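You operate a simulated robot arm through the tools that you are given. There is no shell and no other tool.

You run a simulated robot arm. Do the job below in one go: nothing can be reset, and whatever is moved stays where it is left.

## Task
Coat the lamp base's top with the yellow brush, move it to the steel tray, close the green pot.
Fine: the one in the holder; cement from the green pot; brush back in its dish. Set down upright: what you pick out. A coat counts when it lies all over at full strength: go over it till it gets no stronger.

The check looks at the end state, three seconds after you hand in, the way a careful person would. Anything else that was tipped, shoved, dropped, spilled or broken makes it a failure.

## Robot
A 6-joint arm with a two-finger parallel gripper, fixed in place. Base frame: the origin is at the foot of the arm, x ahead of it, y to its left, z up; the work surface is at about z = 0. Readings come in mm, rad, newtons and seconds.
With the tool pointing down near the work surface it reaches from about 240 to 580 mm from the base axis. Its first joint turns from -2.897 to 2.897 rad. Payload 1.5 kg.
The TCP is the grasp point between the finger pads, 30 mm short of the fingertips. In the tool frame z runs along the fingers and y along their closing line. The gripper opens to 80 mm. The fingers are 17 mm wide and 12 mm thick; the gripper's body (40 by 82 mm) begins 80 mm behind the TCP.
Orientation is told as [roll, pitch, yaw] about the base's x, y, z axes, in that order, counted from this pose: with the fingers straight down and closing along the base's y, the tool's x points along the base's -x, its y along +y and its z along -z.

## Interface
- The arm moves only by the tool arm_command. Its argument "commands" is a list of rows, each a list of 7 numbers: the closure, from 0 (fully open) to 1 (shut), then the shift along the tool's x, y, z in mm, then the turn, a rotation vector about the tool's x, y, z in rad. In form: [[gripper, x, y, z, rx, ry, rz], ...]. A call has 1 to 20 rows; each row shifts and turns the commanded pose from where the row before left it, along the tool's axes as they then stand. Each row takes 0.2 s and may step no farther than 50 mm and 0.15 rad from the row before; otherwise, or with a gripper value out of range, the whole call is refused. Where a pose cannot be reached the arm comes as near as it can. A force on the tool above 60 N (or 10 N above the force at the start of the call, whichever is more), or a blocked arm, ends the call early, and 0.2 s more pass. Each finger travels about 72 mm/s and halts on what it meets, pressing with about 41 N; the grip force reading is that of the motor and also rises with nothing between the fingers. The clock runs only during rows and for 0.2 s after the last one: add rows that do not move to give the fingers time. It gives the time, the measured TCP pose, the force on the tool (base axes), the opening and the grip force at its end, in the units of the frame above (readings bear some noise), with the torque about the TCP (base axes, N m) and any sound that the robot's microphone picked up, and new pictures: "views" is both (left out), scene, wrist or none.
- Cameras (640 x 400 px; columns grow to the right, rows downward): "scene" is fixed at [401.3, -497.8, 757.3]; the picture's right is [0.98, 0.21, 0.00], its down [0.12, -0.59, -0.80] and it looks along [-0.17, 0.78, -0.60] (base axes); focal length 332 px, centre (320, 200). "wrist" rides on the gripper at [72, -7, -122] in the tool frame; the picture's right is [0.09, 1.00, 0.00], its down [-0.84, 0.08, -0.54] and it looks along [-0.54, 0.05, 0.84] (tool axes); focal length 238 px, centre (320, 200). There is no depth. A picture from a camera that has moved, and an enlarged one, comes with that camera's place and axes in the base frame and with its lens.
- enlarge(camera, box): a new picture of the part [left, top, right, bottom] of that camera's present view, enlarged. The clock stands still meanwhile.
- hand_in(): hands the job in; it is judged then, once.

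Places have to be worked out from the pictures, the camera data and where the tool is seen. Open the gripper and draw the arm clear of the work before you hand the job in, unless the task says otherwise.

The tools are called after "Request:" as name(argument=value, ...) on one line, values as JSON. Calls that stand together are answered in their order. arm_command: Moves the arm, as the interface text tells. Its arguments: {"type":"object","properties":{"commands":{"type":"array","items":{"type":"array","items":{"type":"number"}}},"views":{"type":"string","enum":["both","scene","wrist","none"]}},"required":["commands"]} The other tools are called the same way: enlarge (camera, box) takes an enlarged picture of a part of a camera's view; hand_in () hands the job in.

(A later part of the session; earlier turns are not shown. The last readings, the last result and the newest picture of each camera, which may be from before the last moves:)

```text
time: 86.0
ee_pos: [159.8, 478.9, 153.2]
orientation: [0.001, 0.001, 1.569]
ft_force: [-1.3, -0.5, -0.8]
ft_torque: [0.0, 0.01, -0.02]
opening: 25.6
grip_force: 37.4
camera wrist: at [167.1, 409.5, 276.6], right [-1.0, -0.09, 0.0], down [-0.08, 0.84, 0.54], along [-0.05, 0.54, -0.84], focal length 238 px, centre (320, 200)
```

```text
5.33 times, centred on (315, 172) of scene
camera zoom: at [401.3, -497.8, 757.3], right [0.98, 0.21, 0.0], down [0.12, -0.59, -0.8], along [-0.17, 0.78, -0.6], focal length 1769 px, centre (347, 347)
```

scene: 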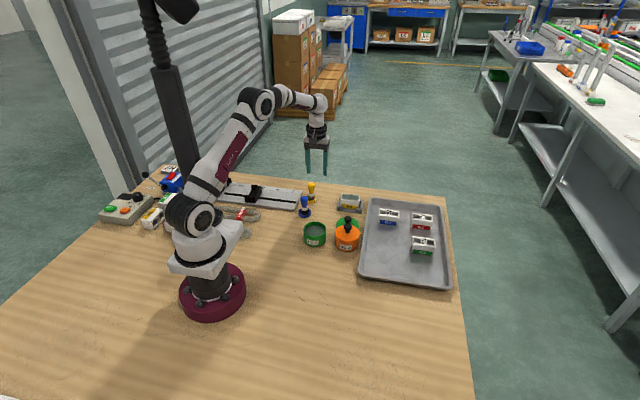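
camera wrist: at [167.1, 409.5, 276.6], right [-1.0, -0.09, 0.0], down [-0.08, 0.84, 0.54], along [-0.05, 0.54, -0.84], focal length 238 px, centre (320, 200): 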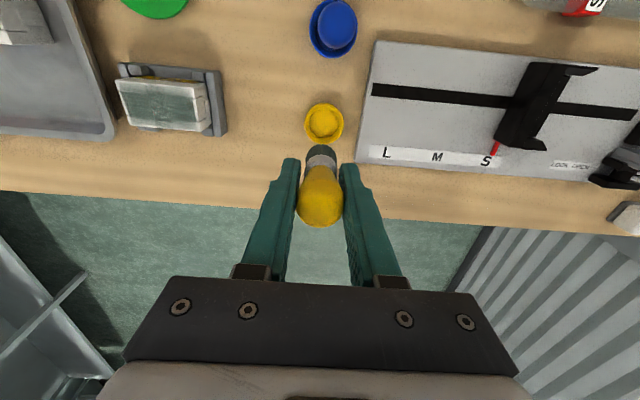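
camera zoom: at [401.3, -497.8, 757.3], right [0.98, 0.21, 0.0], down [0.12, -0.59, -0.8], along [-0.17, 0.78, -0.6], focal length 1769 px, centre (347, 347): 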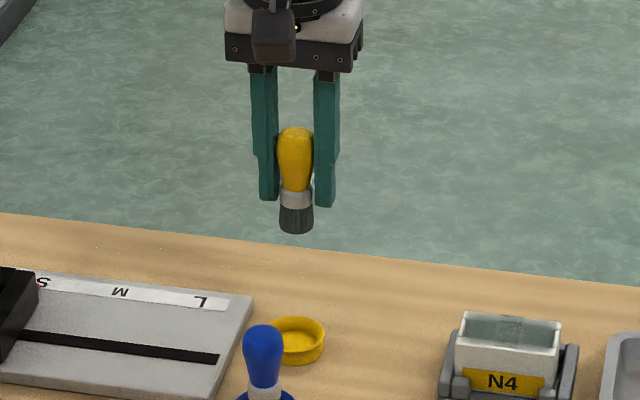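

The brush is held well, upright, and the dish is empty and in place. I reload it: carry it to above the green pot.

Request:
arm_command(commands=[[1, 41, -11.2, 0, 0, 0, 0], [1, 41, -11.2, 0, 0, 0, 0], [1, 41, -11.2, 0, 0, 0, 0], [1, 41, -11.2, 0, 0, 0, 0], [1, 41, -11.2, 0, 0, 0, 0], [1, 0, 0, 50, 0, 0, 0], [1, 0, 0, 0, 0, 0, 0]], views="wrist")

Request:
enlarge(camera="scene", box=[285, 180, 345, 255])

Request:
enlarge(camera="wrist", box=[240, 80, 400, 240])

```text
time: 87.6
ee_pos: [217.2, 277.7, 103.7]
orientation: [0.001, 0.0, 1.567]
ft_force: [-0.3, -0.1, -1.1]
ft_torque: [-0.01, 0.03, 0.01]
opening: 26.0
grip_force: 37.1
camera wrist: at [224.0, 206.8, 226.2], right [-1.0, -0.09, 0.0], down [-0.07, 0.84, 0.54], along [-0.05, 0.54, -0.84], focal length 238 px, centre (320, 200)
```

wrist: 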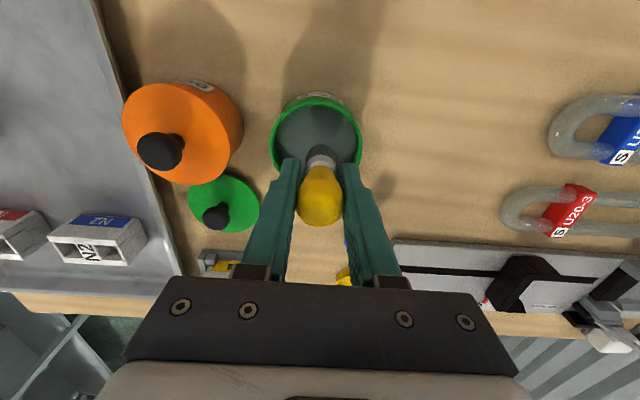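

```text
5.33 times, centred on (315, 218) of scene
camera zoom: at [401.3, -497.8, 757.3], right [0.98, 0.21, 0.0], down [0.12, -0.59, -0.8], along [-0.17, 0.78, -0.6], focal length 1769 px, centre (347, 107)
```

zoom: 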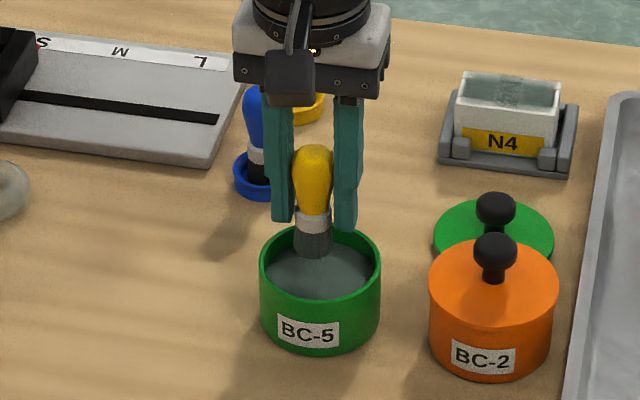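

```text
2.50 times, centred on (320, 160) of wrist
camera zoom: at [224.0, 206.8, 226.2], right [-1.0, -0.09, 0.0], down [-0.07, 0.84, 0.54], along [-0.05, 0.54, -0.84], focal length 596 px, centre (320, 300)
```

zoom: 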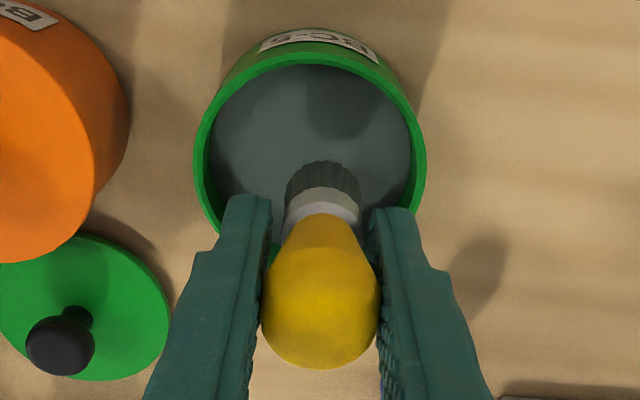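

Over the pot's centre. I lower near the cement, then step down to a light contact.

Request:
arm_command(commands=[[1, 0, 0, 14, 0, 0, 0], [1, 0, 0, 10, 0, 0, 0], [1, 0, 0, 0, 0, 0, 0]], views="none")

Request:
arm_command(commands=[[1, 0, 0, 1, 0, 0, 0], [1, 0, 0, 1, 0, 0, 0], [1, 0, 0, 0, 0, 0, 0]], views="none")

Request:
arm_command(commands=[[1, 0, 0, 1, 0, 0, 0], [1, 0, 0, 0, 0, 0, 0]], views="none")

```text
time: 88.4
ee_pos: [216.9, 278.2, 80.4]
orientation: [0.0, -0.004, 1.569]
ft_force: [-2.7, -0.8, 35.0]
ft_torque: [0.03, -0.06, -0.01]
opening: 26.0
grip_force: 37.3
```

```text
time: 89.2
ee_pos: [217.9, 277.1, 78.0]
orientation: [0.0, -0.002, 1.567]
ft_force: [-2.3, 5.2, 31.0]
ft_torque: [0.16, -0.09, 0.01]
opening: 25.8
grip_force: 37.0
```

```text
time: 89.8
ee_pos: [216.0, 276.5, 76.8]
orientation: [0.0, -0.002, 1.569]
ft_force: [-2.4, 4.2, 32.2]
ft_torque: [0.12, -0.04, 0.03]
opening: 26.3
grip_force: 36.7
```

The brush touched earlier than expected and slid up about 3 mm in the grip; it is loaded now. I lift it out and look.

Request:
arm_command(commands=[[1, 0, 0, -8, 0, 0, 0], [1, 0, 0, -30, 0, 0, 0], [1, 0, 0, -35, 0, 0, 0], [1, 0, 0, 0, 0, 0, 0]], views="none")

Request:
enlarge(camera="scene", box=[285, 180, 345, 255])

Request:
enlarge(camera="wrist", box=[240, 80, 400, 240])

```text
time: 90.8
ee_pos: [215.6, 277.5, 150.5]
orientation: [0.001, 0.001, 1.569]
ft_force: [-1.0, -0.1, -0.5]
ft_torque: [0.04, -0.01, 0.02]
opening: 26.1
grip_force: 36.6
```

```text
5.33 times, centred on (315, 218) of scene
camera zoom: at [401.3, -497.8, 757.3], right [0.98, 0.21, 0.0], down [0.12, -0.59, -0.8], along [-0.17, 0.78, -0.6], focal length 1769 px, centre (347, 107)
```

zoom: 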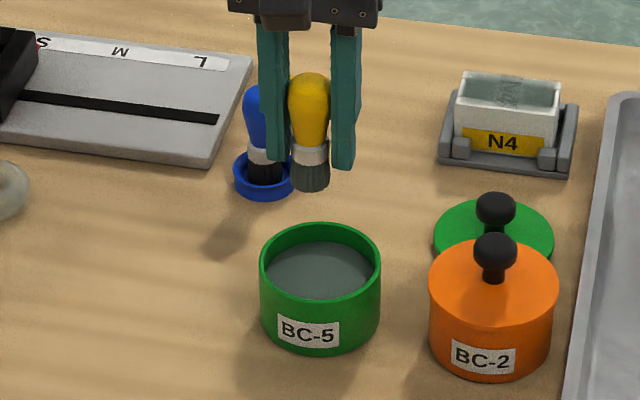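

```text
2.50 times, centred on (320, 160) of wrist
camera zoom: at [222.9, 205.8, 273.4], right [-1.0, -0.09, 0.0], down [-0.08, 0.84, 0.54], along [-0.05, 0.54, -0.84], focal length 596 px, centre (320, 300)
```

zoom: 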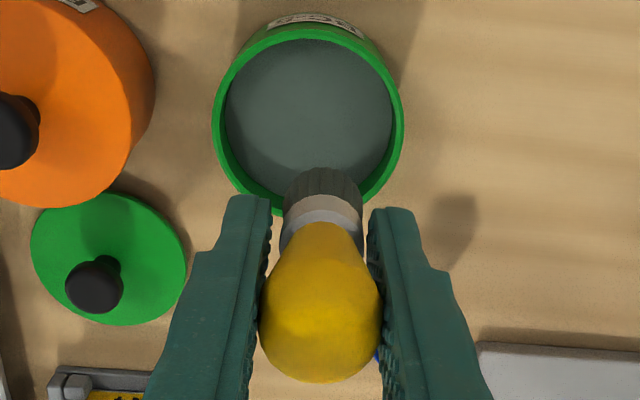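

The brush is loaded and upright. I carry it to N4, over the near lane (y ≈ 463), and lower to just above the top.

Request:
arm_command(commands=[[1, -37.4, -18, 0, 0, 0, 0], [1, -37.4, -18, 0, 0, 0, 0], [1, -37.4, -18, 0, 0, 0, 0], [1, -37.4, -18, 0, 0, 0, 0], [1, -37.4, -18, 0, 0, 0, 0], [1, 0, 0, 27, 0, 0, 0], [1, 0, 0, 27, 0, 0, 0], [1, 0, 0, 0, 0, 0, 0]], views="wrist")

Request:
enlarge(camera="scene", box=[333, 174, 373, 214])

Request:
enlarge(camera="wrist", box=[240, 80, 400, 240])

```text
time: 92.6
ee_pos: [303.5, 463.8, 96.8]
orientation: [0.001, 0.001, 1.568]
ft_force: [0.2, 0.0, -0.7]
ft_torque: [0.01, -0.03, 0.01]
opening: 26.0
grip_force: 37.0
camera wrist: at [311.4, 392.6, 219.4], right [-1.0, -0.09, 0.0], down [-0.08, 0.84, 0.54], along [-0.05, 0.54, -0.84], focal length 238 px, centre (320, 200)
```

wrist: 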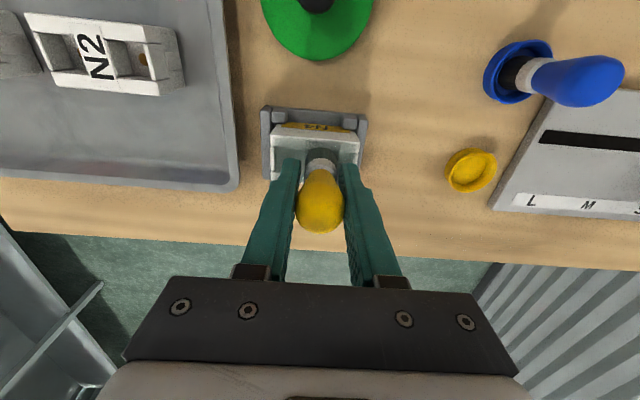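

```text
10.00 times, centred on (353, 194) of scene
camera zoom: at [401.3, -497.8, 757.3], right [0.98, 0.21, 0.0], down [0.12, -0.59, -0.8], along [-0.17, 0.78, -0.6], focal length 3316 px, centre (-10, 260)
```

zoom: 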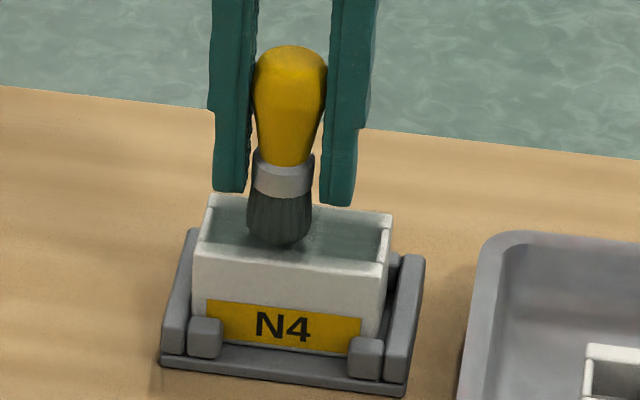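

```text
2.50 times, centred on (320, 160) of wrist
camera zoom: at [311.4, 392.6, 219.4], right [-1.0, -0.09, 0.0], down [-0.08, 0.84, 0.54], along [-0.05, 0.54, -0.84], focal length 596 px, centre (320, 300)
```

zoom: 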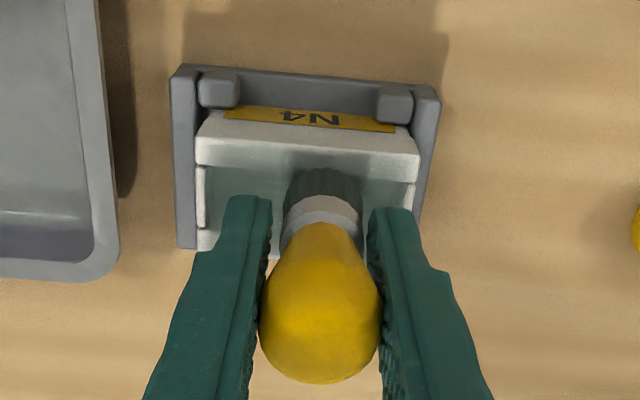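

The brush is over the near half with its edge above the near rail. I lower step by step, one call at a time.

Request:
arm_command(commands=[[1, 0, 0, 2, 0, 0, 0], [1, 0, 0, 0, 0, 0, 0]], views="none")

```text
time: 93.2
ee_pos: [304.5, 465.2, 94.0]
orientation: [0.0, -0.001, 1.57]
ft_force: [0.6, -0.5, -0.8]
ft_torque: [0.02, 0.0, 0.0]
opening: 26.2
grip_force: 37.4
```

No contact at z = 94; I go on.

Request:
arm_command(commands=[[1, 0, 0, 1.2, 0, 0, 0], [1, 0, 0, 0, 0, 0, 0]], views="none")

```text
time: 93.8
ee_pos: [305.5, 463.0, 93.8]
orientation: [0.0, -0.001, 1.568]
ft_force: [-0.6, -1.1, -0.8]
ft_torque: [-0.03, 0.02, 0.0]
opening: 25.8
grip_force: 37.4
```

Still free; another millimetre.

Request:
arm_command(commands=[[1, 0, 0, 1, 0, 0, 0], [1, 0, 0, 0, 0, 0, 0]], views="none")

```text
time: 94.4
ee_pos: [307.0, 464.1, 91.0]
orientation: [-0.001, -0.001, 1.57]
ft_force: [-0.5, 0.9, -1.5]
ft_torque: [-0.01, -0.01, 0.01]
opening: 26.3
grip_force: 37.6
```

Still free at about 91.8; another 0.8 mm.

Request:
arm_command(commands=[[1, 0, 0, 0.8, 0, 0, 0], [1, 0, 0, 0, 0, 0, 0]], views="none")

Request:
enlarge(camera="scene", box=[333, 174, 373, 214])

```text
time: 95.0
ee_pos: [306.7, 463.9, 90.7]
orientation: [-0.001, -0.003, 1.57]
ft_force: [-0.2, 0.2, 3.9]
ft_torque: [-0.04, 0.02, 0.0]
opening: 26.0
grip_force: 36.3
```

```text
10.00 times, centred on (353, 194) of scene
camera zoom: at [401.3, -497.8, 757.3], right [0.98, 0.21, 0.0], down [0.12, -0.59, -0.8], along [-0.17, 0.78, -0.6], focal length 3316 px, centre (-10, 260)
```

zoom: 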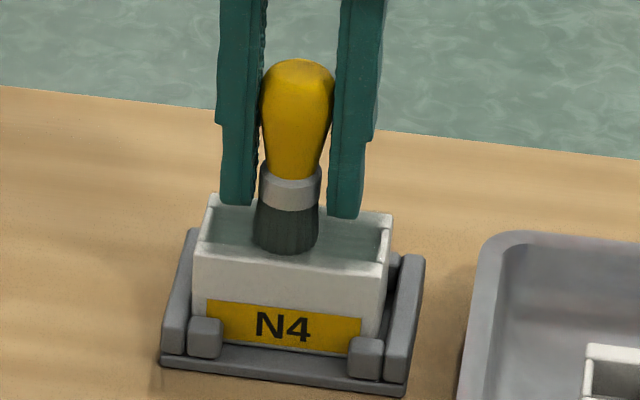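

Contact at about 91.0 with 4 N. I check in the wrist view where the brush sits relative to the rails.

Request:
arm_command(commands=[[1, 0, 0, 0.2, 0, 0, 0]], views="wrist")

Request:
enlarge(camera="wrist", box=[250, 90, 390, 210])

Request:
enlarge(camera="scene", box=[340, 190, 368, 214])

```text
time: 95.4
ee_pos: [307.5, 463.7, 90.6]
orientation: [-0.002, -0.003, 1.57]
ft_force: [1.3, 1.9, 6.4]
ft_torque: [0.06, -0.13, -0.01]
opening: 26.3
grip_force: 37.1
camera wrist: at [313.8, 393.3, 213.2], right [-1.0, -0.09, 0.0], down [-0.08, 0.84, 0.54], along [-0.05, 0.54, -0.84], focal length 238 px, centre (320, 200)
```

wrist: 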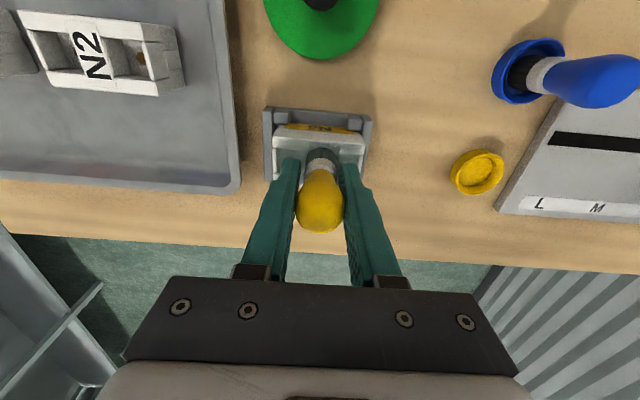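

```text
3.33 times, centred on (320, 150) of wrist
camera zoom: at [313.8, 393.3, 213.2], right [-1.0, -0.09, 0.0], down [-0.08, 0.84, 0.54], along [-0.05, 0.54, -0.84], focal length 794 px, centre (320, 367)
```

zoom: 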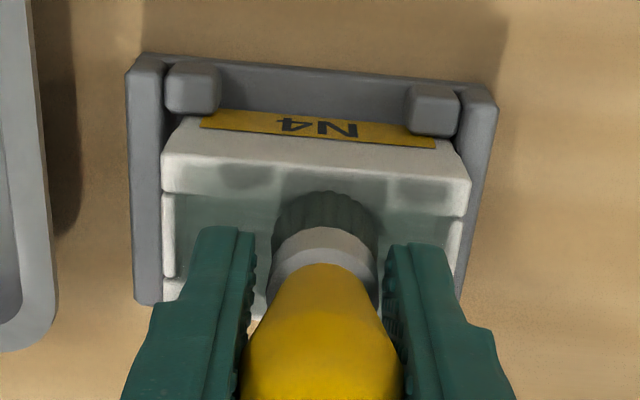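

```text
16.00 times, centred on (354, 202) of scene
camera zoom: at [401.3, -497.8, 757.3], right [0.98, 0.21, 0.0], down [0.12, -0.59, -0.8], along [-0.17, 0.78, -0.6], focal length 5306 px, centre (-224, 168)
```

zoom: 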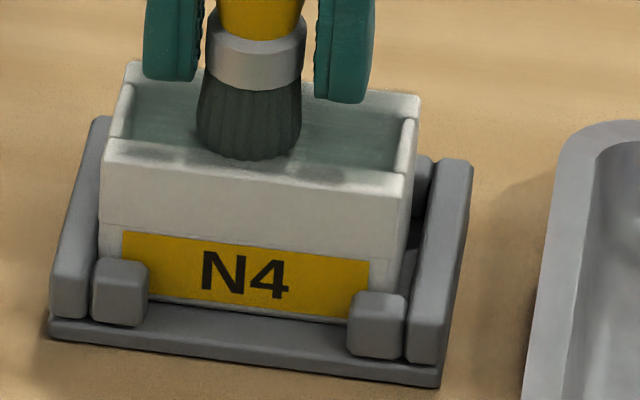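

The brush overlaps the inner half of the near rail. I sweep this lane along x both ways at this light pressure.

Request:
arm_command(commands=[[1, 0, 8, 0, 0, 0, 0], [1, 0, 8, 0, 0, 0, 0], [1, 0, 8, 0, 0, 0, 0], [1, 0, 8, 0, 0, 0, 0], [1, 0, -9, 0, 0, 0, 0], [1, 0, -9, 0, 0, 0, 0], [1, 0, -9, 0, 0, 0, 0], [1, 0, -9, 0, 0, 0, 0], [1, 0, -9, 0, 0, 0, 0], [1, 0, -9, 0, 0, 0, 0], [1, 0, -9, 0, 0, 0, 0]], views="none")

Request:
enlarge(camera="wrist", box=[250, 90, 400, 210])

Request:
enlarge(camera="scene", box=[335, 180, 370, 214])

```text
time: 97.8
ee_pos: [338.5, 463.9, 89.9]
orientation: [-0.004, -0.003, 1.568]
ft_force: [-2.3, 1.8, 17.1]
ft_torque: [0.14, 0.14, 0.0]
opening: 26.1
grip_force: 36.8
```

```text
3.33 times, centred on (325, 150) of wrist
camera zoom: at [345.6, 393.0, 212.7], right [-1.0, -0.09, 0.0], down [-0.08, 0.84, 0.54], along [-0.05, 0.54, -0.84], focal length 794 px, centre (303, 367)
```

zoom: 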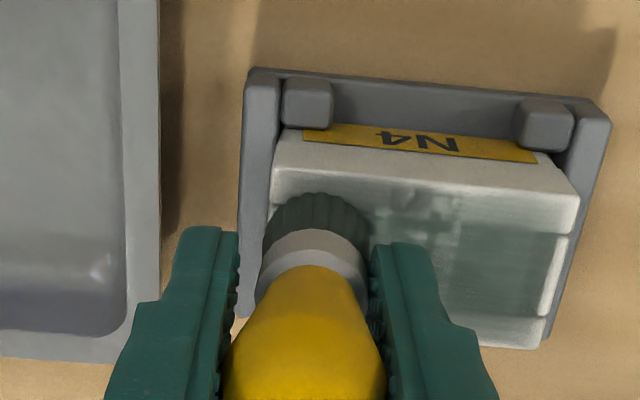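

```text
11.76 times, centred on (352, 197) of scene
camera zoom: at [401.3, -497.8, 757.3], right [0.98, 0.21, 0.0], down [0.12, -0.59, -0.8], along [-0.17, 0.78, -0.6], focal length 3901 px, centre (-62, 235)
```

zoom: 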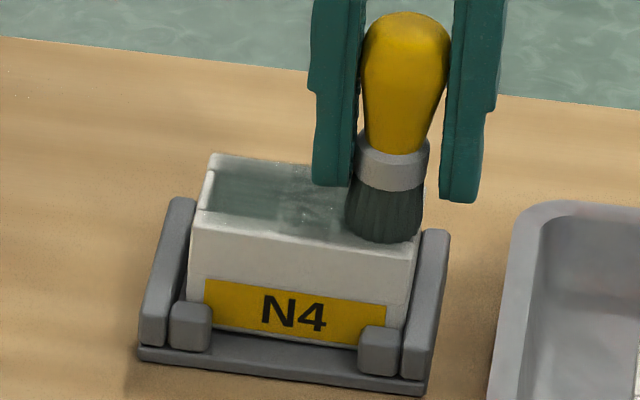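

The brush holds steady this way, and the lettering is fading. I sweep back, hop 7 mm to the near edge lane with the brush lifted, and sweep that one too.

Request:
arm_command(commands=[[1, 0, 9, -0.2, 0, 0, 0], [1, 0, 9, 0, 0, 0, 0], [1, 0, 9, 0, 0, 0, 0], [1, 0, 9, 0, 0, 0, 0], [1, 0, 9, 0, 0, 0, 0], [1, 0, 9, 0, 0, 0, 0], [1, 0, 7, 0, 0, 0, 0], [1, 0, 0, -3, 0, 0, 0], [1, 7.5, 0, 0, 0, 0, 0], [1, 0, 0, 3, 0, 0, 0], [1, 0, -9, 0, 0, 0, 0], [1, 0, -9, 0, 0, 0, 0], [1, 0, -9, 0, 0, 0, 0], [1, 0, -9, 0, 0, 0, 0], [1, 0, -9, 0, 0, 0, 0], [1, 0, -9, 0, 0, 0, 0], [1, 0, -9, 0, 0, 0, 0]], views="none")

Request:
enlarge(camera="wrist", box=[250, 90, 400, 210])

Request:
enlarge(camera="scene", box=[335, 180, 370, 214])

```text
time: 101.4
ee_pos: [339.1, 456.3, 90.1]
orientation: [-0.002, -0.001, 1.568]
ft_force: [0.0, -0.5, -0.2]
ft_torque: [0.02, 0.02, 0.0]
opening: 26.1
grip_force: 36.7
```

```text
3.33 times, centred on (325, 150) of wrist
camera zoom: at [346.7, 385.2, 212.8], right [-1.0, -0.09, 0.0], down [-0.08, 0.84, 0.54], along [-0.05, 0.54, -0.84], focal length 794 px, centre (303, 367)
```

zoom: 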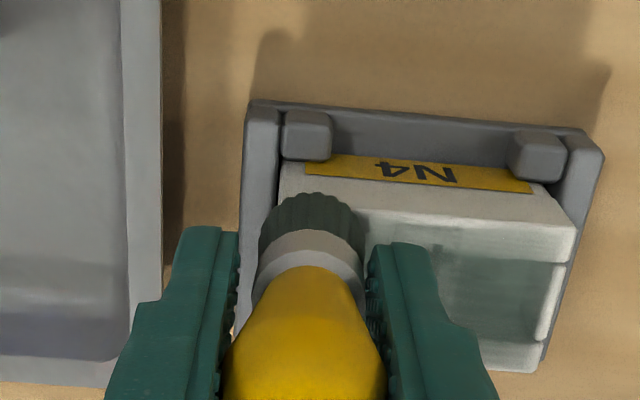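

```text
11.76 times, centred on (352, 197) of scene
camera zoom: at [401.3, -497.8, 757.3], right [0.98, 0.21, 0.0], down [0.12, -0.59, -0.8], along [-0.17, 0.78, -0.6], focal length 3901 px, centre (-62, 235)
```

zoom: 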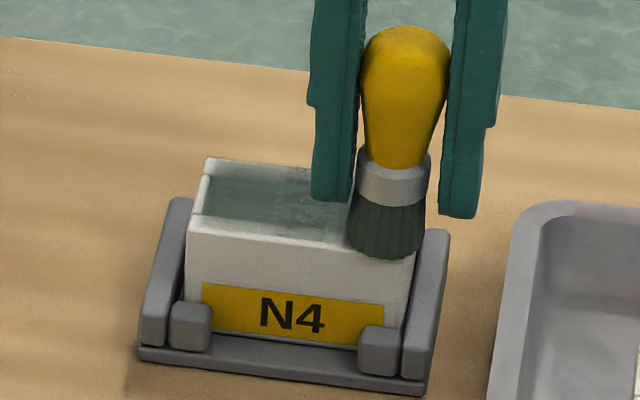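

The force is zero, so this lane was barely touched. I lower 0.5 mm here, read the force, then sweep back.

Request:
arm_command(commands=[[1, 0, 4, 0, 0, 0, 0], [1, 0, 0, 0.5, 0, 0, 0], [1, 0, 0, 0, 0, 0, 0]], views="none")

```text
time: 102.2
ee_pos: [336.7, 456.7, 90.2]
orientation: [-0.001, -0.001, 1.569]
ft_force: [1.7, -2.0, 9.5]
ft_torque: [-0.09, -0.2, -0.04]
opening: 26.1
grip_force: 36.6
```

Contact is 9.5 N now. I sweep this near rail lane back and forth.

Request:
arm_command(commands=[[1, 0, 9, 0, 0, 0, 0], [1, 0, 9, 0, 0, 0, 0], [1, 0, 9, 0, 0, 0, 0], [1, 0, 9, 0, 0, 0, 0], [1, 0, 9, 0, 0, 0, 0], [1, 0, 9, 0, 0, 0, 0], [1, 0, 6, 0, 0, 0, 0]], views="none")

Request:
enlarge(camera="scene", box=[335, 180, 370, 214])

Request:
enlarge(camera="wrist", box=[220, 90, 380, 210])

```text
time: 103.8
ee_pos: [275.4, 455.3, 92.4]
orientation: [0.0, 0.0, 1.569]
ft_force: [0.3, 0.3, -1.1]
ft_torque: [-0.02, -0.02, -0.01]
opening: 26.0
grip_force: 36.7
```

```text
11.76 times, centred on (352, 197) of scene
camera zoom: at [401.3, -497.8, 757.3], right [0.98, 0.21, 0.0], down [0.12, -0.59, -0.8], along [-0.17, 0.78, -0.6], focal length 3901 px, centre (-62, 235)
```

zoom: 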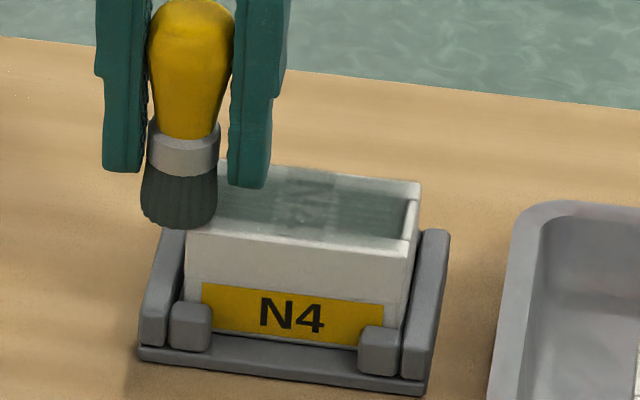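

```text
3.33 times, centred on (300, 150) of wrist
camera zoom: at [282.9, 385.5, 213.9], right [-1.0, -0.09, 0.0], down [-0.08, 0.84, 0.54], along [-0.05, 0.54, -0.84], focal length 794 px, centre (387, 367)
```

zoom: 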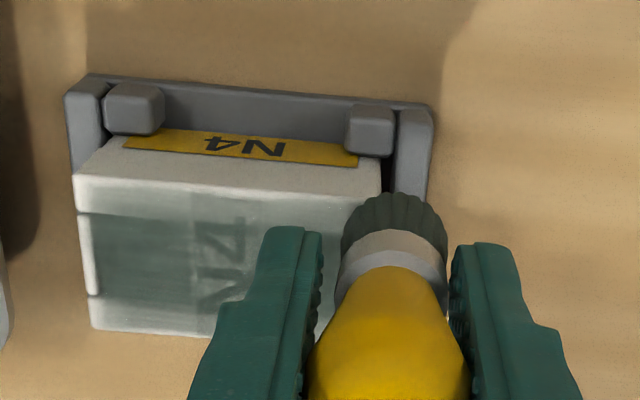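

The coat is stronger but the lettering still shows. Contact is systematically lost at the near-x end, so I go in a few mm, lower until it touches, and will slope the path.

Request:
arm_command(commands=[[1, 0, -5, 0, 0, 0, 0], [1, 0, 0, 0.5, 0, 0, 0], [1, 0, 0, 0, 0, 0, 0]], views="none")

```text
time: 104.6
ee_pos: [281.2, 456.7, 90.7]
orientation: [-0.001, -0.001, 1.569]
ft_force: [-0.9, 0.2, -1.0]
ft_torque: [-0.01, 0.01, 0.02]
opening: 25.8
grip_force: 37.3
```

Request:
arm_command(commands=[[1, 0, 0, 0.5, 0, 0, 0], [1, 0, 0, 0, 0, 0, 0]], views="none")

Request:
enlarge(camera="scene", box=[335, 180, 370, 214])

```text
time: 105.2
ee_pos: [281.0, 455.8, 90.3]
orientation: [0.001, -0.001, 1.57]
ft_force: [-0.1, -0.7, 1.6]
ft_torque: [-0.04, -0.03, -0.01]
opening: 25.9
grip_force: 36.9
```

```text
11.76 times, centred on (352, 197) of scene
camera zoom: at [401.3, -497.8, 757.3], right [0.98, 0.21, 0.0], down [0.12, -0.59, -0.8], along [-0.17, 0.78, -0.6], focal length 3901 px, centre (-62, 235)
```

zoom: 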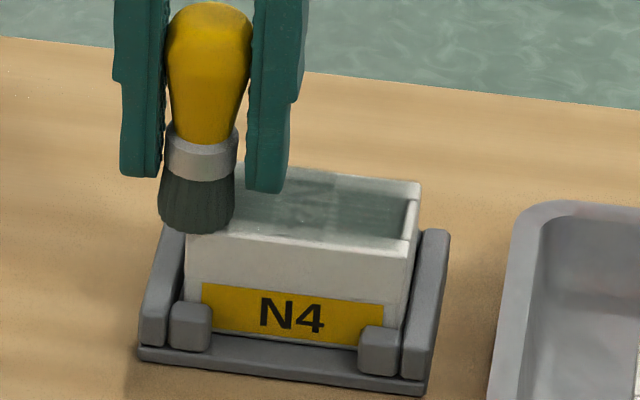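

Contact begins here about 1.5 mm lower than at the far-x end. I press 0.3 mm more and sweep slowly towards +x, rising gradually to match.

Request:
arm_command(commands=[[1, 0, 4, 0.3, 0, 0, 0], [1, 0, -5, -0.1, 0, 0, 0], [1, 0, -5, -0.12, 0, 0, 0], [1, 0, -5, -0.12, 0, 0, 0], [1, 0, -5, -0.12, 0, 0, 0], [1, 0, -5, -0.12, 0, 0, 0], [1, 0, -5, -0.12, 0, 0, 0], [1, 0, -5, -0.12, 0, 0, 0], [1, 0, -5, -0.12, 0, 0, 0], [1, 0, -5, -0.12, 0, 0, 0], [1, 0, -5, -0.12, 0, 0, 0], [1, 0, -5, -0.12, 0, 0, 0], [1, 0, -5, -0.12, 0, 0, 0]], views="none")

Request:
enlarge(camera="scene", box=[335, 180, 370, 214])

Request:
enlarge(camera="wrist", box=[250, 90, 400, 210])

```text
time: 108.0
ee_pos: [336.1, 454.7, 90.1]
orientation: [0.001, 0.001, 1.568]
ft_force: [-2.0, 0.8, 12.4]
ft_torque: [0.06, 0.01, -0.01]
opening: 26.1
grip_force: 37.2
```

```text
11.76 times, centred on (352, 197) of scene
camera zoom: at [401.3, -497.8, 757.3], right [0.98, 0.21, 0.0], down [0.12, -0.59, -0.8], along [-0.17, 0.78, -0.6], focal length 3901 px, centre (-62, 235)
```

zoom: 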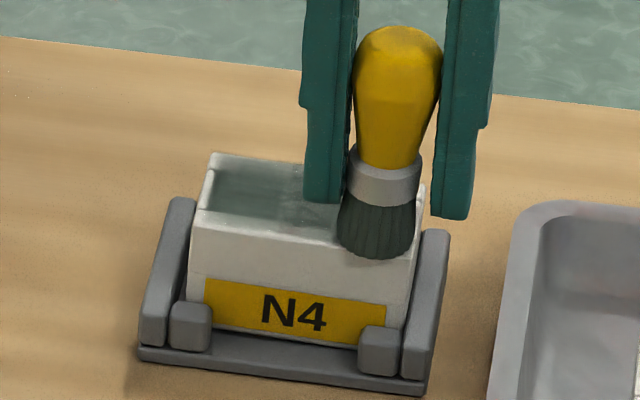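

```text
3.33 times, centred on (325, 150) of wrist
camera zoom: at [344.3, 384.9, 212.3], right [-1.0, -0.09, 0.0], down [-0.08, 0.84, 0.54], along [-0.05, 0.54, -0.84], focal length 794 px, centre (303, 367)
```

zoom: 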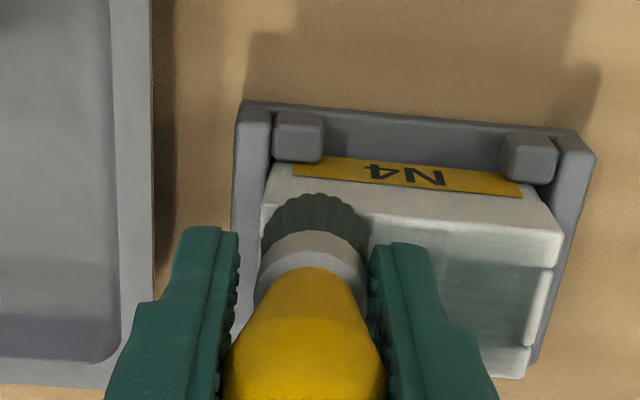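

Contact held throughout. I sweep back along the same slope, hop 4 mm outward, and sweep forward along the rail's outer edge.

Request:
arm_command(commands=[[1, 0, 7, 0.16, 0, 0, 0], [1, 0, 7, 0.16, 0, 0, 0], [1, 0, 7, 0.16, 0, 0, 0], [1, 0, 7, 0.16, 0, 0, 0], [1, 0, 7, 0.16, 0, 0, 0], [1, 0, 7, 0.16, 0, 0, 0], [1, 0, 7, 0.16, 0, 0, 0], [1, 0, 9, 0.16, 0, 0, 0], [1, 0, 0, -3, 0, 0, 0], [1, 4, 0, 0, 0, 0, 0], [1, 0, 0, 3, 0, 0, 0], [1, 0, -7, -0.16, 0, 0, 0], [1, 0, -7, -0.16, 0, 0, 0], [1, 0, -7, -0.16, 0, 0, 0], [1, 0, -7, -0.16, 0, 0, 0], [1, 0, -7, -0.16, 0, 0, 0], [1, 0, -7, -0.16, 0, 0, 0], [1, 0, -7, -0.16, 0, 0, 0], [1, 0, -7, -0.16, 0, 0, 0]], views="none")

Request:
enlarge(camera="scene", box=[335, 180, 370, 214])

Request:
enlarge(camera="wrist", box=[250, 90, 400, 210])

```text
time: 112.0
ee_pos: [335.5, 452.4, 90.9]
orientation: [0.001, 0.0, 1.566]
ft_force: [-0.4, 0.3, -1.4]
ft_torque: [-0.04, 0.03, 0.0]
opening: 26.2
grip_force: 36.5
```

```text
11.76 times, centred on (352, 197) of scene
camera zoom: at [401.3, -497.8, 757.3], right [0.98, 0.21, 0.0], down [0.12, -0.59, -0.8], along [-0.17, 0.78, -0.6], focal length 3901 px, centre (-62, 235)
```

zoom: 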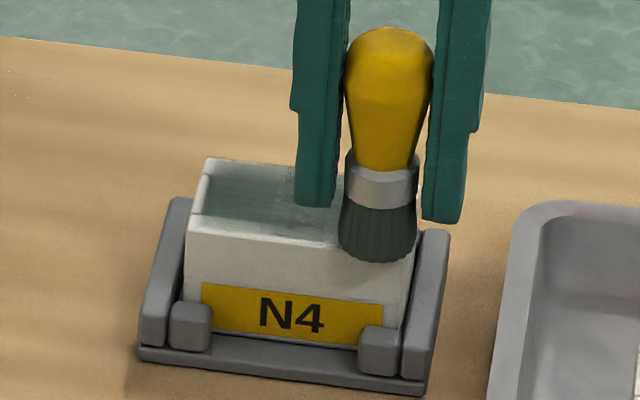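

```text
3.33 times, centred on (325, 150) of wrist
camera zoom: at [342.2, 380.9, 213.2], right [-1.0, -0.09, 0.0], down [-0.07, 0.84, 0.54], along [-0.05, 0.54, -0.84], focal length 794 px, centre (303, 367)
```

zoom: 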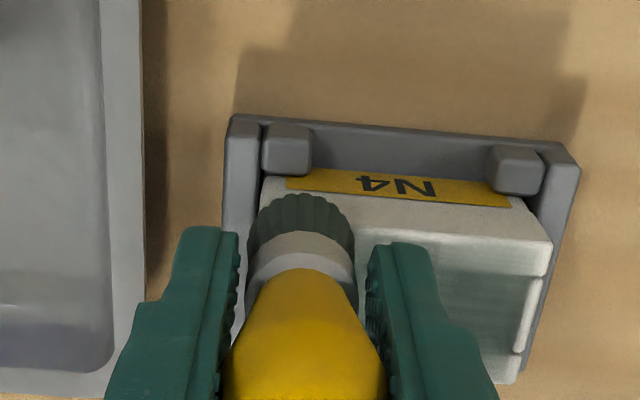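

Near side done for now. I lift, hop over to the far half (y ≈ 481, x ≈ 318) and come down carefully.

Request:
arm_command(commands=[[1, 0, 0, -6, 0, 0, 0], [1, -29, 18, 0, 0, 0, 0], [1, 0, 0, 5, 0, 0, 0], [1, 0, 0, 0, 0, 0, 0]], views="none")

Request:
enlarge(camera="scene", box=[335, 180, 370, 214])

Request:
enlarge(camera="wrist", box=[250, 80, 400, 210])

```text
time: 113.0
ee_pos: [317.3, 480.4, 91.6]
orientation: [0.001, -0.001, 1.569]
ft_force: [-0.6, -0.2, -0.8]
ft_torque: [0.0, 0.01, -0.02]
opening: 25.9
grip_force: 37.3
```

```text
11.76 times, centred on (352, 197) of scene
camera zoom: at [401.3, -497.8, 757.3], right [0.98, 0.21, 0.0], down [0.12, -0.59, -0.8], along [-0.17, 0.78, -0.6], focal length 3901 px, centre (-62, 235)
```

zoom: 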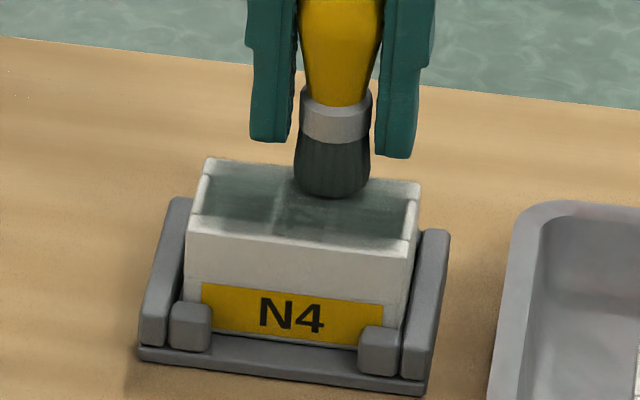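

```text
3.08 times, centred on (325, 145) of wrist
camera zoom: at [324.5, 409.9, 214.3], right [-1.0, -0.09, 0.0], down [-0.07, 0.84, 0.54], along [-0.05, 0.54, -0.84], focal length 733 px, centre (305, 369)
```

zoom: 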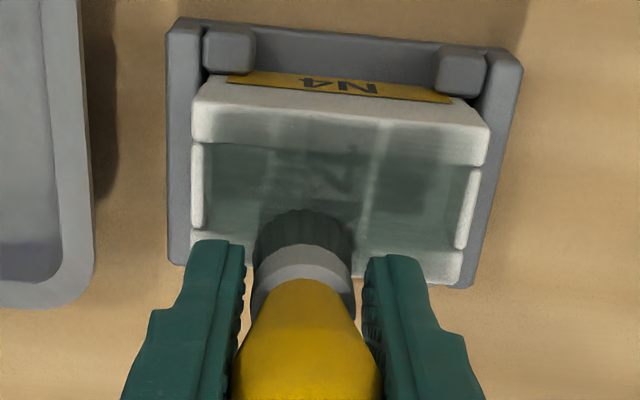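

The near half is now well covered; the outer strips of the rail and the two ends are still pale. I continue down to contact on the far half.

Request:
arm_command(commands=[[1, 0, 0, 0.7, 0, 0, 0], [1, 0, 0, 0, 0, 0, 0]], views="none")

```text
time: 113.6
ee_pos: [317.3, 480.9, 91.2]
orientation: [0.0, 0.001, 1.568]
ft_force: [-0.3, 0.3, -0.9]
ft_torque: [0.0, 0.04, 0.04]
opening: 26.1
grip_force: 37.0
```

Request:
arm_command(commands=[[1, 0, 0, 0.6, 0, 0, 0], [1, 0, 0, 0, 0, 0, 0]], views="none")

```text
time: 114.2
ee_pos: [317.3, 480.6, 90.1]
orientation: [0.001, 0.001, 1.568]
ft_force: [0.7, -0.1, 0.5]
ft_torque: [-0.02, -0.03, -0.02]
opening: 26.0
grip_force: 37.3
```

Just about touching; 0.4 mm more.

Request:
arm_command(commands=[[1, 0, 0, 0.4, 0, 0, 0], [1, 0, 0, 0, 0, 0, 0]], views="none")

```text
time: 114.8
ee_pos: [315.7, 480.5, 89.9]
orientation: [0.001, 0.001, 1.569]
ft_force: [-0.7, -0.2, -0.4]
ft_torque: [0.03, -0.01, 0.01]
opening: 26.1
grip_force: 37.2
```

Not yet; another 0.4 mm.

Request:
arm_command(commands=[[1, 0, 0, 0.4, 0, 0, 0], [1, 0, 0, 0, 0, 0, 0]], views="none")

Request:
enlarge(camera="wrist", box=[250, 80, 400, 210])

```text
time: 115.4
ee_pos: [317.2, 480.0, 88.1]
orientation: [0.0, 0.0, 1.569]
ft_force: [-0.1, -1.3, 0.7]
ft_torque: [0.0, -0.01, 0.01]
opening: 26.0
grip_force: 37.0
```

```text
3.08 times, centred on (325, 145) of wrist
camera zoom: at [324.7, 409.8, 212.3], right [-1.0, -0.09, 0.0], down [-0.08, 0.84, 0.54], along [-0.05, 0.54, -0.84], focal length 733 px, centre (305, 369)
```

zoom: 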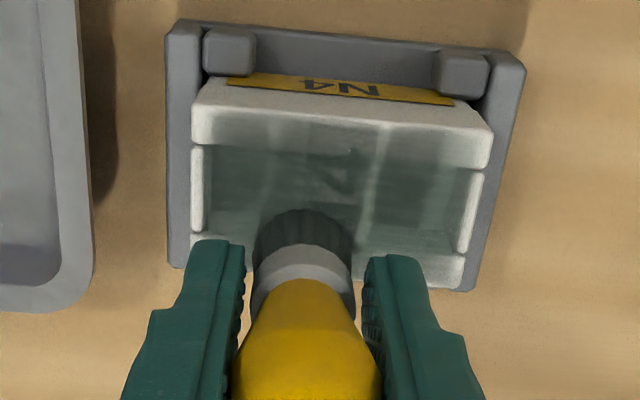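

No contact here: the brush may be over the pocket rather than the rail. I raise, move 6 mm outwards in y and in towards the middle, then come down again.

Request:
arm_command(commands=[[1, 0, 0, -2.5, 0, 0, 0], [1, -6, 10, 0, 0, 0, 0], [1, 0, 0, 1, 0, 0, 0], [1, 0, 0, 0, 0, 0, 0]], views="none")

Request:
enlarge(camera="scene", box=[335, 180, 370, 214])

```text
time: 116.4
ee_pos: [307.2, 486.2, 91.2]
orientation: [0.0, 0.001, 1.57]
ft_force: [0.6, -0.1, -0.2]
ft_torque: [-0.05, -0.03, -0.01]
opening: 25.7
grip_force: 36.3
```

```text
11.76 times, centred on (352, 197) of scene
camera zoom: at [401.3, -497.8, 757.3], right [0.98, 0.21, 0.0], down [0.12, -0.59, -0.8], along [-0.17, 0.78, -0.6], focal length 3901 px, centre (-62, 235)
```

zoom: 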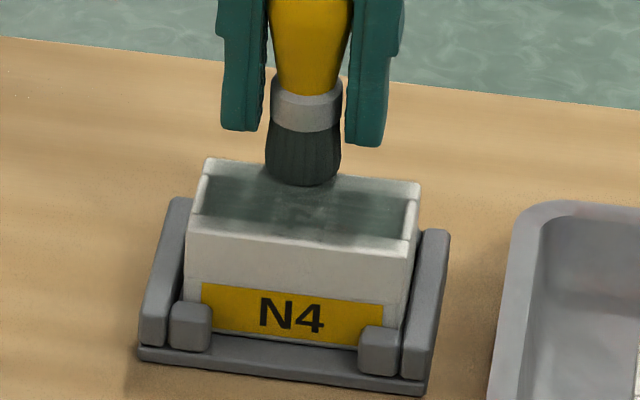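

The brush now overlaps the far rail. I step down.

Request:
arm_command(commands=[[1, 0, 0, 0.6, 0, 0, 0], [1, 0, 0, 0, 0, 0, 0]], views="none")

```text
time: 117.0
ee_pos: [306.6, 485.7, 88.6]
orientation: [0.0, -0.001, 1.569]
ft_force: [-0.1, -0.1, -0.4]
ft_torque: [0.01, 0.04, -0.01]
opening: 26.3
grip_force: 37.0
```

Request:
arm_command(commands=[[1, 0, 0, 0.5, 0, 0, 0], [1, 0, 0, 0, 0, 0, 0]], views="none")

```text
time: 117.6
ee_pos: [306.3, 486.9, 88.4]
orientation: [-0.001, 0.001, 1.569]
ft_force: [-0.5, -0.1, -1.2]
ft_torque: [-0.04, -0.03, 0.01]
opening: 26.0
grip_force: 37.6
```

Request:
arm_command(commands=[[1, 0, 0, 0.5, 0, 0, 0], [1, 0, 0, 0, 0, 0, 0]], views="none")

Request:
enlarge(camera="scene", box=[335, 180, 370, 214])

Request:
enlarge(camera="wrist", box=[250, 60, 400, 210])

```text
time: 118.2
ee_pos: [306.8, 486.6, 88.9]
orientation: [-0.001, -0.001, 1.57]
ft_force: [0.1, -0.9, 6.0]
ft_torque: [-0.04, 0.02, -0.01]
opening: 26.1
grip_force: 36.8
```

```text
11.76 times, centred on (352, 197) of scene
camera zoom: at [401.3, -497.8, 757.3], right [0.98, 0.21, 0.0], down [0.12, -0.59, -0.8], along [-0.17, 0.78, -0.6], focal length 3901 px, centre (-62, 235)
```

zoom: 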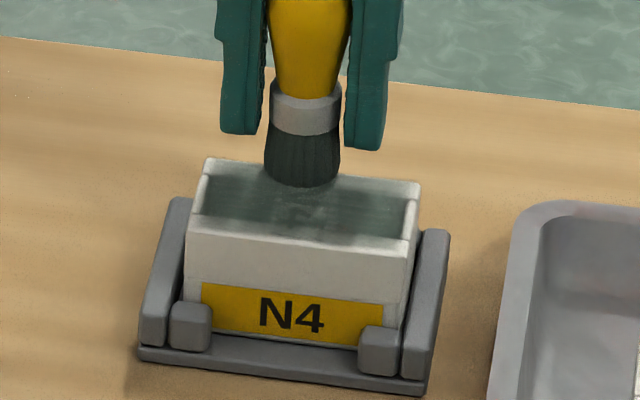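

```text
2.67 times, centred on (325, 135) of wrist
camera zoom: at [314.4, 416.2, 211.2], right [-1.0, -0.09, 0.0], down [-0.08, 0.84, 0.54], along [-0.05, 0.54, -0.84], focal length 636 px, centre (307, 373)
```

zoom: 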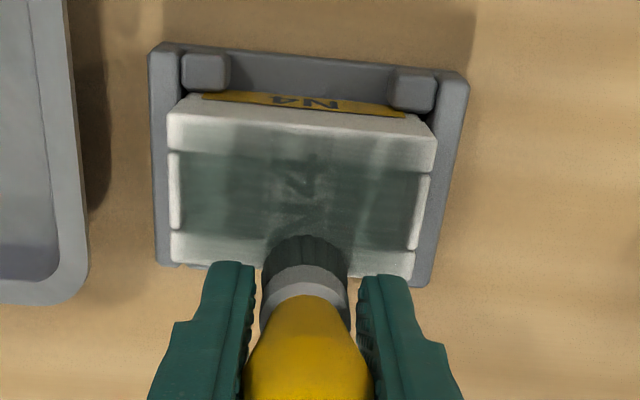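

Contact 6 N on the far rail. I sweep towards the near-x end, then back out to x ≈ 318 (reach limit here), and back again.

Request:
arm_command(commands=[[1, 0, 6, 0.12, 0, 0, 0], [1, 0, 6, 0.12, 0, 0, 0], [1, 0, 6, 0.12, 0, 0, 0], [1, 0, 6, 0.12, 0, 0, 0], [1, 0, 7, 0.12, 0, 0, 0], [1, 0, -7, -0.16, 0, 0, 0], [1, 0, -7, -0.16, 0, 0, 0], [1, 0, -7, -0.16, 0, 0, 0], [1, 0, -7, -0.16, 0, 0, 0], [1, 0, -7, -0.16, 0, 0, 0], [1, 0, -7, -0.16, 0, 0, 0]], views="none")

Request:
enlarge(camera="scene", box=[335, 180, 370, 214])

Request:
enlarge(camera="wrist", box=[250, 60, 400, 210])

```text
time: 120.6
ee_pos: [316.6, 486.0, 89.6]
orientation: [0.002, -0.001, 1.567]
ft_force: [0.1, -0.6, 0.0]
ft_torque: [-0.01, 0.0, -0.02]
opening: 25.9
grip_force: 36.7
```

```text
11.76 times, centred on (352, 197) of scene
camera zoom: at [401.3, -497.8, 757.3], right [0.98, 0.21, 0.0], down [0.12, -0.59, -0.8], along [-0.17, 0.78, -0.6], focal length 3901 px, centre (-62, 235)
```

zoom: 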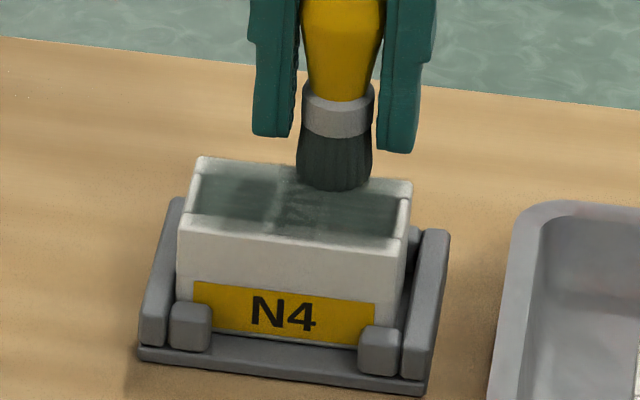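

```text
2.67 times, centred on (325, 135) of wrist
camera zoom: at [324.6, 415.9, 212.1], right [-1.0, -0.09, 0.0], down [-0.07, 0.84, 0.54], along [-0.05, 0.54, -0.84], focal length 636 px, centre (307, 373)
```

zoom: 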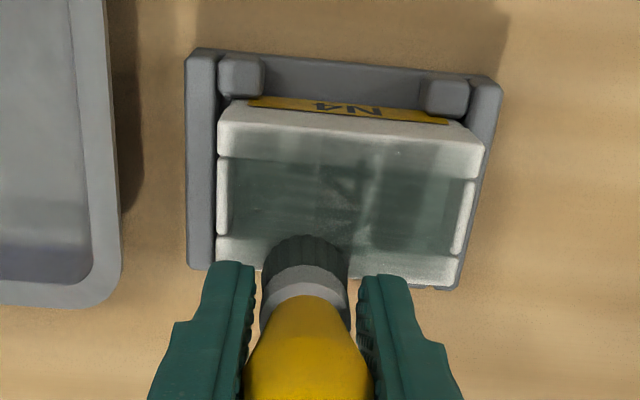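

The block slid back to the near-x stop, and the coat is growing. From this view the block's far edge is about y = 488.5 and its near edge about 449.5 in tool terms, so the rail lanes should be at about 485.5 and 452.5. I lower 0.5 mm and sweep back along the far rail.

Request:
arm_command(commands=[[1, 0, 0, 0.5, 0, 0, 0], [1, 0, 5, 0, 0, 0, 0], [1, 0, 5, 0, 0, 0, 0], [1, 0, 5, 0.1, 0, 0, 0], [1, 0, 5, 0.1, 0, 0, 0]], views="none")

```text
time: 121.8
ee_pos: [296.7, 487.3, 89.4]
orientation: [0.0, -0.001, 1.567]
ft_force: [0.4, -0.1, 0.5]
ft_torque: [0.04, 0.01, 0.02]
opening: 26.0
grip_force: 36.9
```

Almost no contact; I lower 0.6 mm and continue.

Request:
arm_command(commands=[[1, 0, 0, 0.6, 0, 0, 0], [1, 0, 5, 0, 0, 0, 0], [1, 0, 5, 0, 0, 0, 0], [1, 0, 5, 0, 0, 0, 0]], views="none")

```text
time: 122.8
ee_pos: [281.9, 485.8, 88.7]
orientation: [0.0, 0.0, 1.571]
ft_force: [2.0, 1.5, 5.5]
ft_torque: [-0.02, -0.06, -0.01]
opening: 26.0
grip_force: 37.6
```

Contact 5.5 N. I finish to the near-x end, then sweep out along the rail with a slight rise, and back again.

Request:
arm_command(commands=[[1, 0, 5, 0, 0, 0, 0], [1, 0, 4, 0, 0, 0, 0], [1, 0, -5, 0, 0, 0, 0], [1, 0, -5, 0, 0, 0, 0], [1, 0, -5, -0.06, 0, 0, 0], [1, 0, -5, -0.06, 0, 0, 0], [1, 0, -5, -0.06, 0, 0, 0], [1, 0, -5, -0.06, 0, 0, 0], [1, 0, -5, -0.06, 0, 0, 0], [1, 0, -5, -0.06, 0, 0, 0], [1, 0, -5, -0.06, 0, 0, 0]], views="none")

Request:
enlarge(camera="scene", box=[335, 180, 370, 214])

Request:
enlarge(camera="wrist", box=[250, 60, 400, 210])

```text
time: 125.2
ee_pos: [318.9, 487.2, 88.3]
orientation: [0.0, 0.002, 1.569]
ft_force: [-1.1, 1.4, 2.5]
ft_torque: [-0.01, 0.0, -0.02]
opening: 25.8
grip_force: 36.8
```

```text
11.76 times, centred on (352, 197) of scene
camera zoom: at [401.3, -497.8, 757.3], right [0.98, 0.21, 0.0], down [0.12, -0.59, -0.8], along [-0.17, 0.78, -0.6], focal length 3901 px, centre (-62, 235)
```

zoom: 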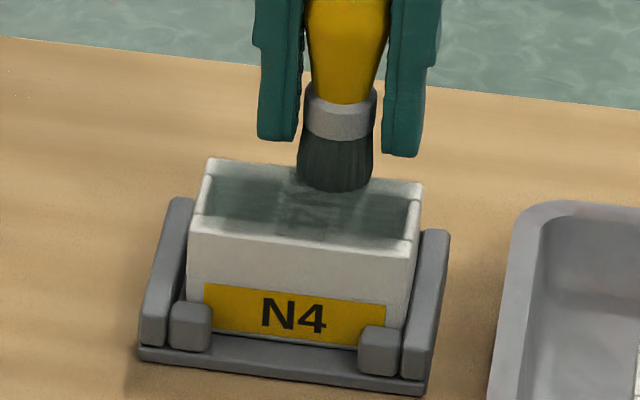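

```text
2.67 times, centred on (325, 135) of wrist
camera zoom: at [326.1, 415.7, 211.0], right [-1.0, -0.09, 0.0], down [-0.08, 0.84, 0.54], along [-0.05, 0.54, -0.84], focal length 636 px, centre (307, 373)
```

zoom: 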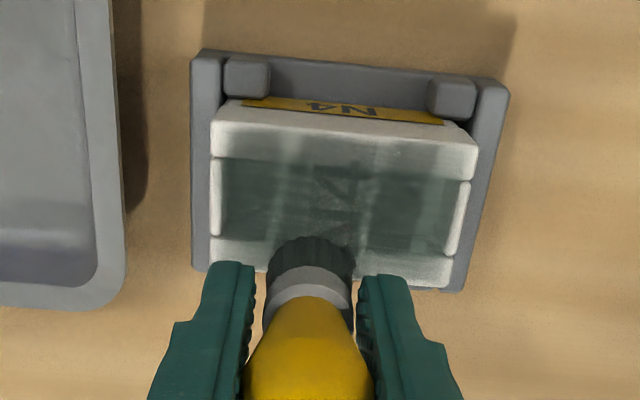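

The middle is nearly uniform, but the rails stay paler and the bristles look darker and drier now. I lift off and go to reload, checking the whole coat on the way.

Request:
arm_command(commands=[[1, 0, 0, -30, 0, 0, 0], [1, 0, 0, -32, 0, 0, 0], [1, 42, 20.4, 0, 0, 0, 0], [1, 42, 20.4, 0, 0, 0, 0], [1, 0, 0, 0, 0, 0, 0]], views="none")

Request:
enlarge(camera="scene", box=[338, 188, 368, 214])

Request:
enlarge(camera="wrist", box=[200, 150, 300, 280])

```text
time: 126.4
ee_pos: [316.2, 480.3, 156.0]
orientation: [0.001, 0.001, 1.57]
ft_force: [0.1, 0.1, -1.0]
ft_torque: [0.0, -0.01, 0.0]
opening: 26.0
grip_force: 37.2
out of reach, approached as far as the arm can: row 2, 3, 4
```

```text
15.38 times, centred on (353, 201) of scene
camera zoom: at [401.3, -497.8, 757.3], right [0.98, 0.21, 0.0], down [0.12, -0.59, -0.8], along [-0.17, 0.78, -0.6], focal length 5102 px, centre (-188, 185)
```

zoom: 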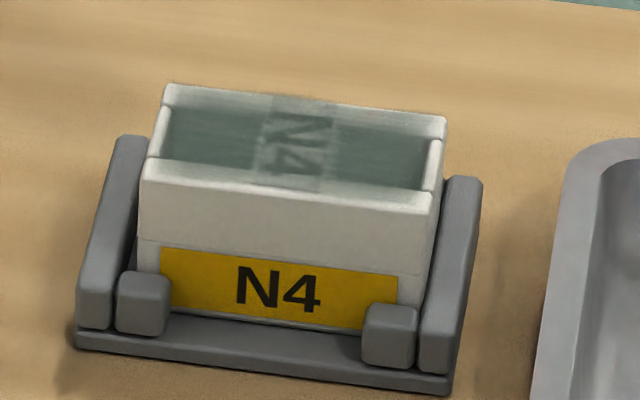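

```text
3.08 times, centred on (250, 215) of wrist
camera zoom: at [322.7, 408.9, 278.6], right [-1.0, -0.09, 0.0], down [-0.07, 0.84, 0.54], along [-0.05, 0.54, -0.84], focal length 733 px, centre (535, 154)
```

zoom: 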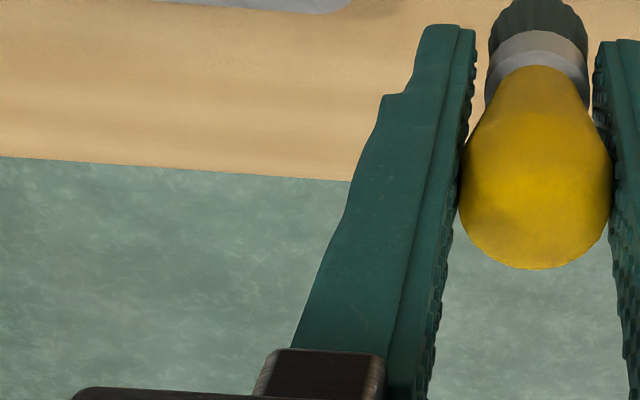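

The arm hit its reach limit on the way up and stayed put. I step back towards the base in a small move first.

Request:
arm_command(commands=[[1, 15, 8, 5, 0, 0, 0], [1, 0, 0, 0, 0, 0, 0]], views="scene")

```text
time: 127.0
ee_pos: [315.0, 478.5, 156.3]
orientation: [0.002, 0.002, 1.568]
ft_force: [-0.2, 0.4, -1.0]
ft_torque: [0.01, 0.0, 0.02]
opening: 25.8
grip_force: 37.0
out of reach, approached as far as the arm can: row 1
```

scene: 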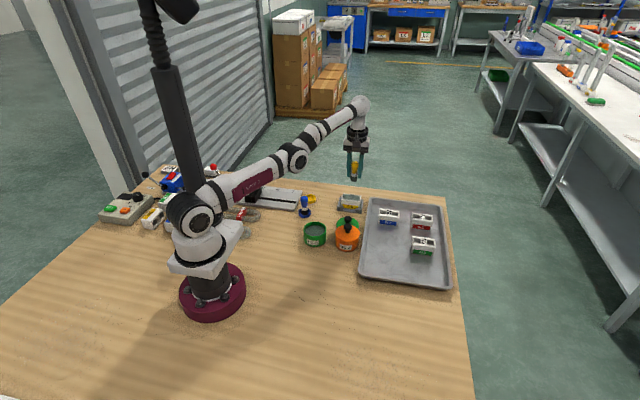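

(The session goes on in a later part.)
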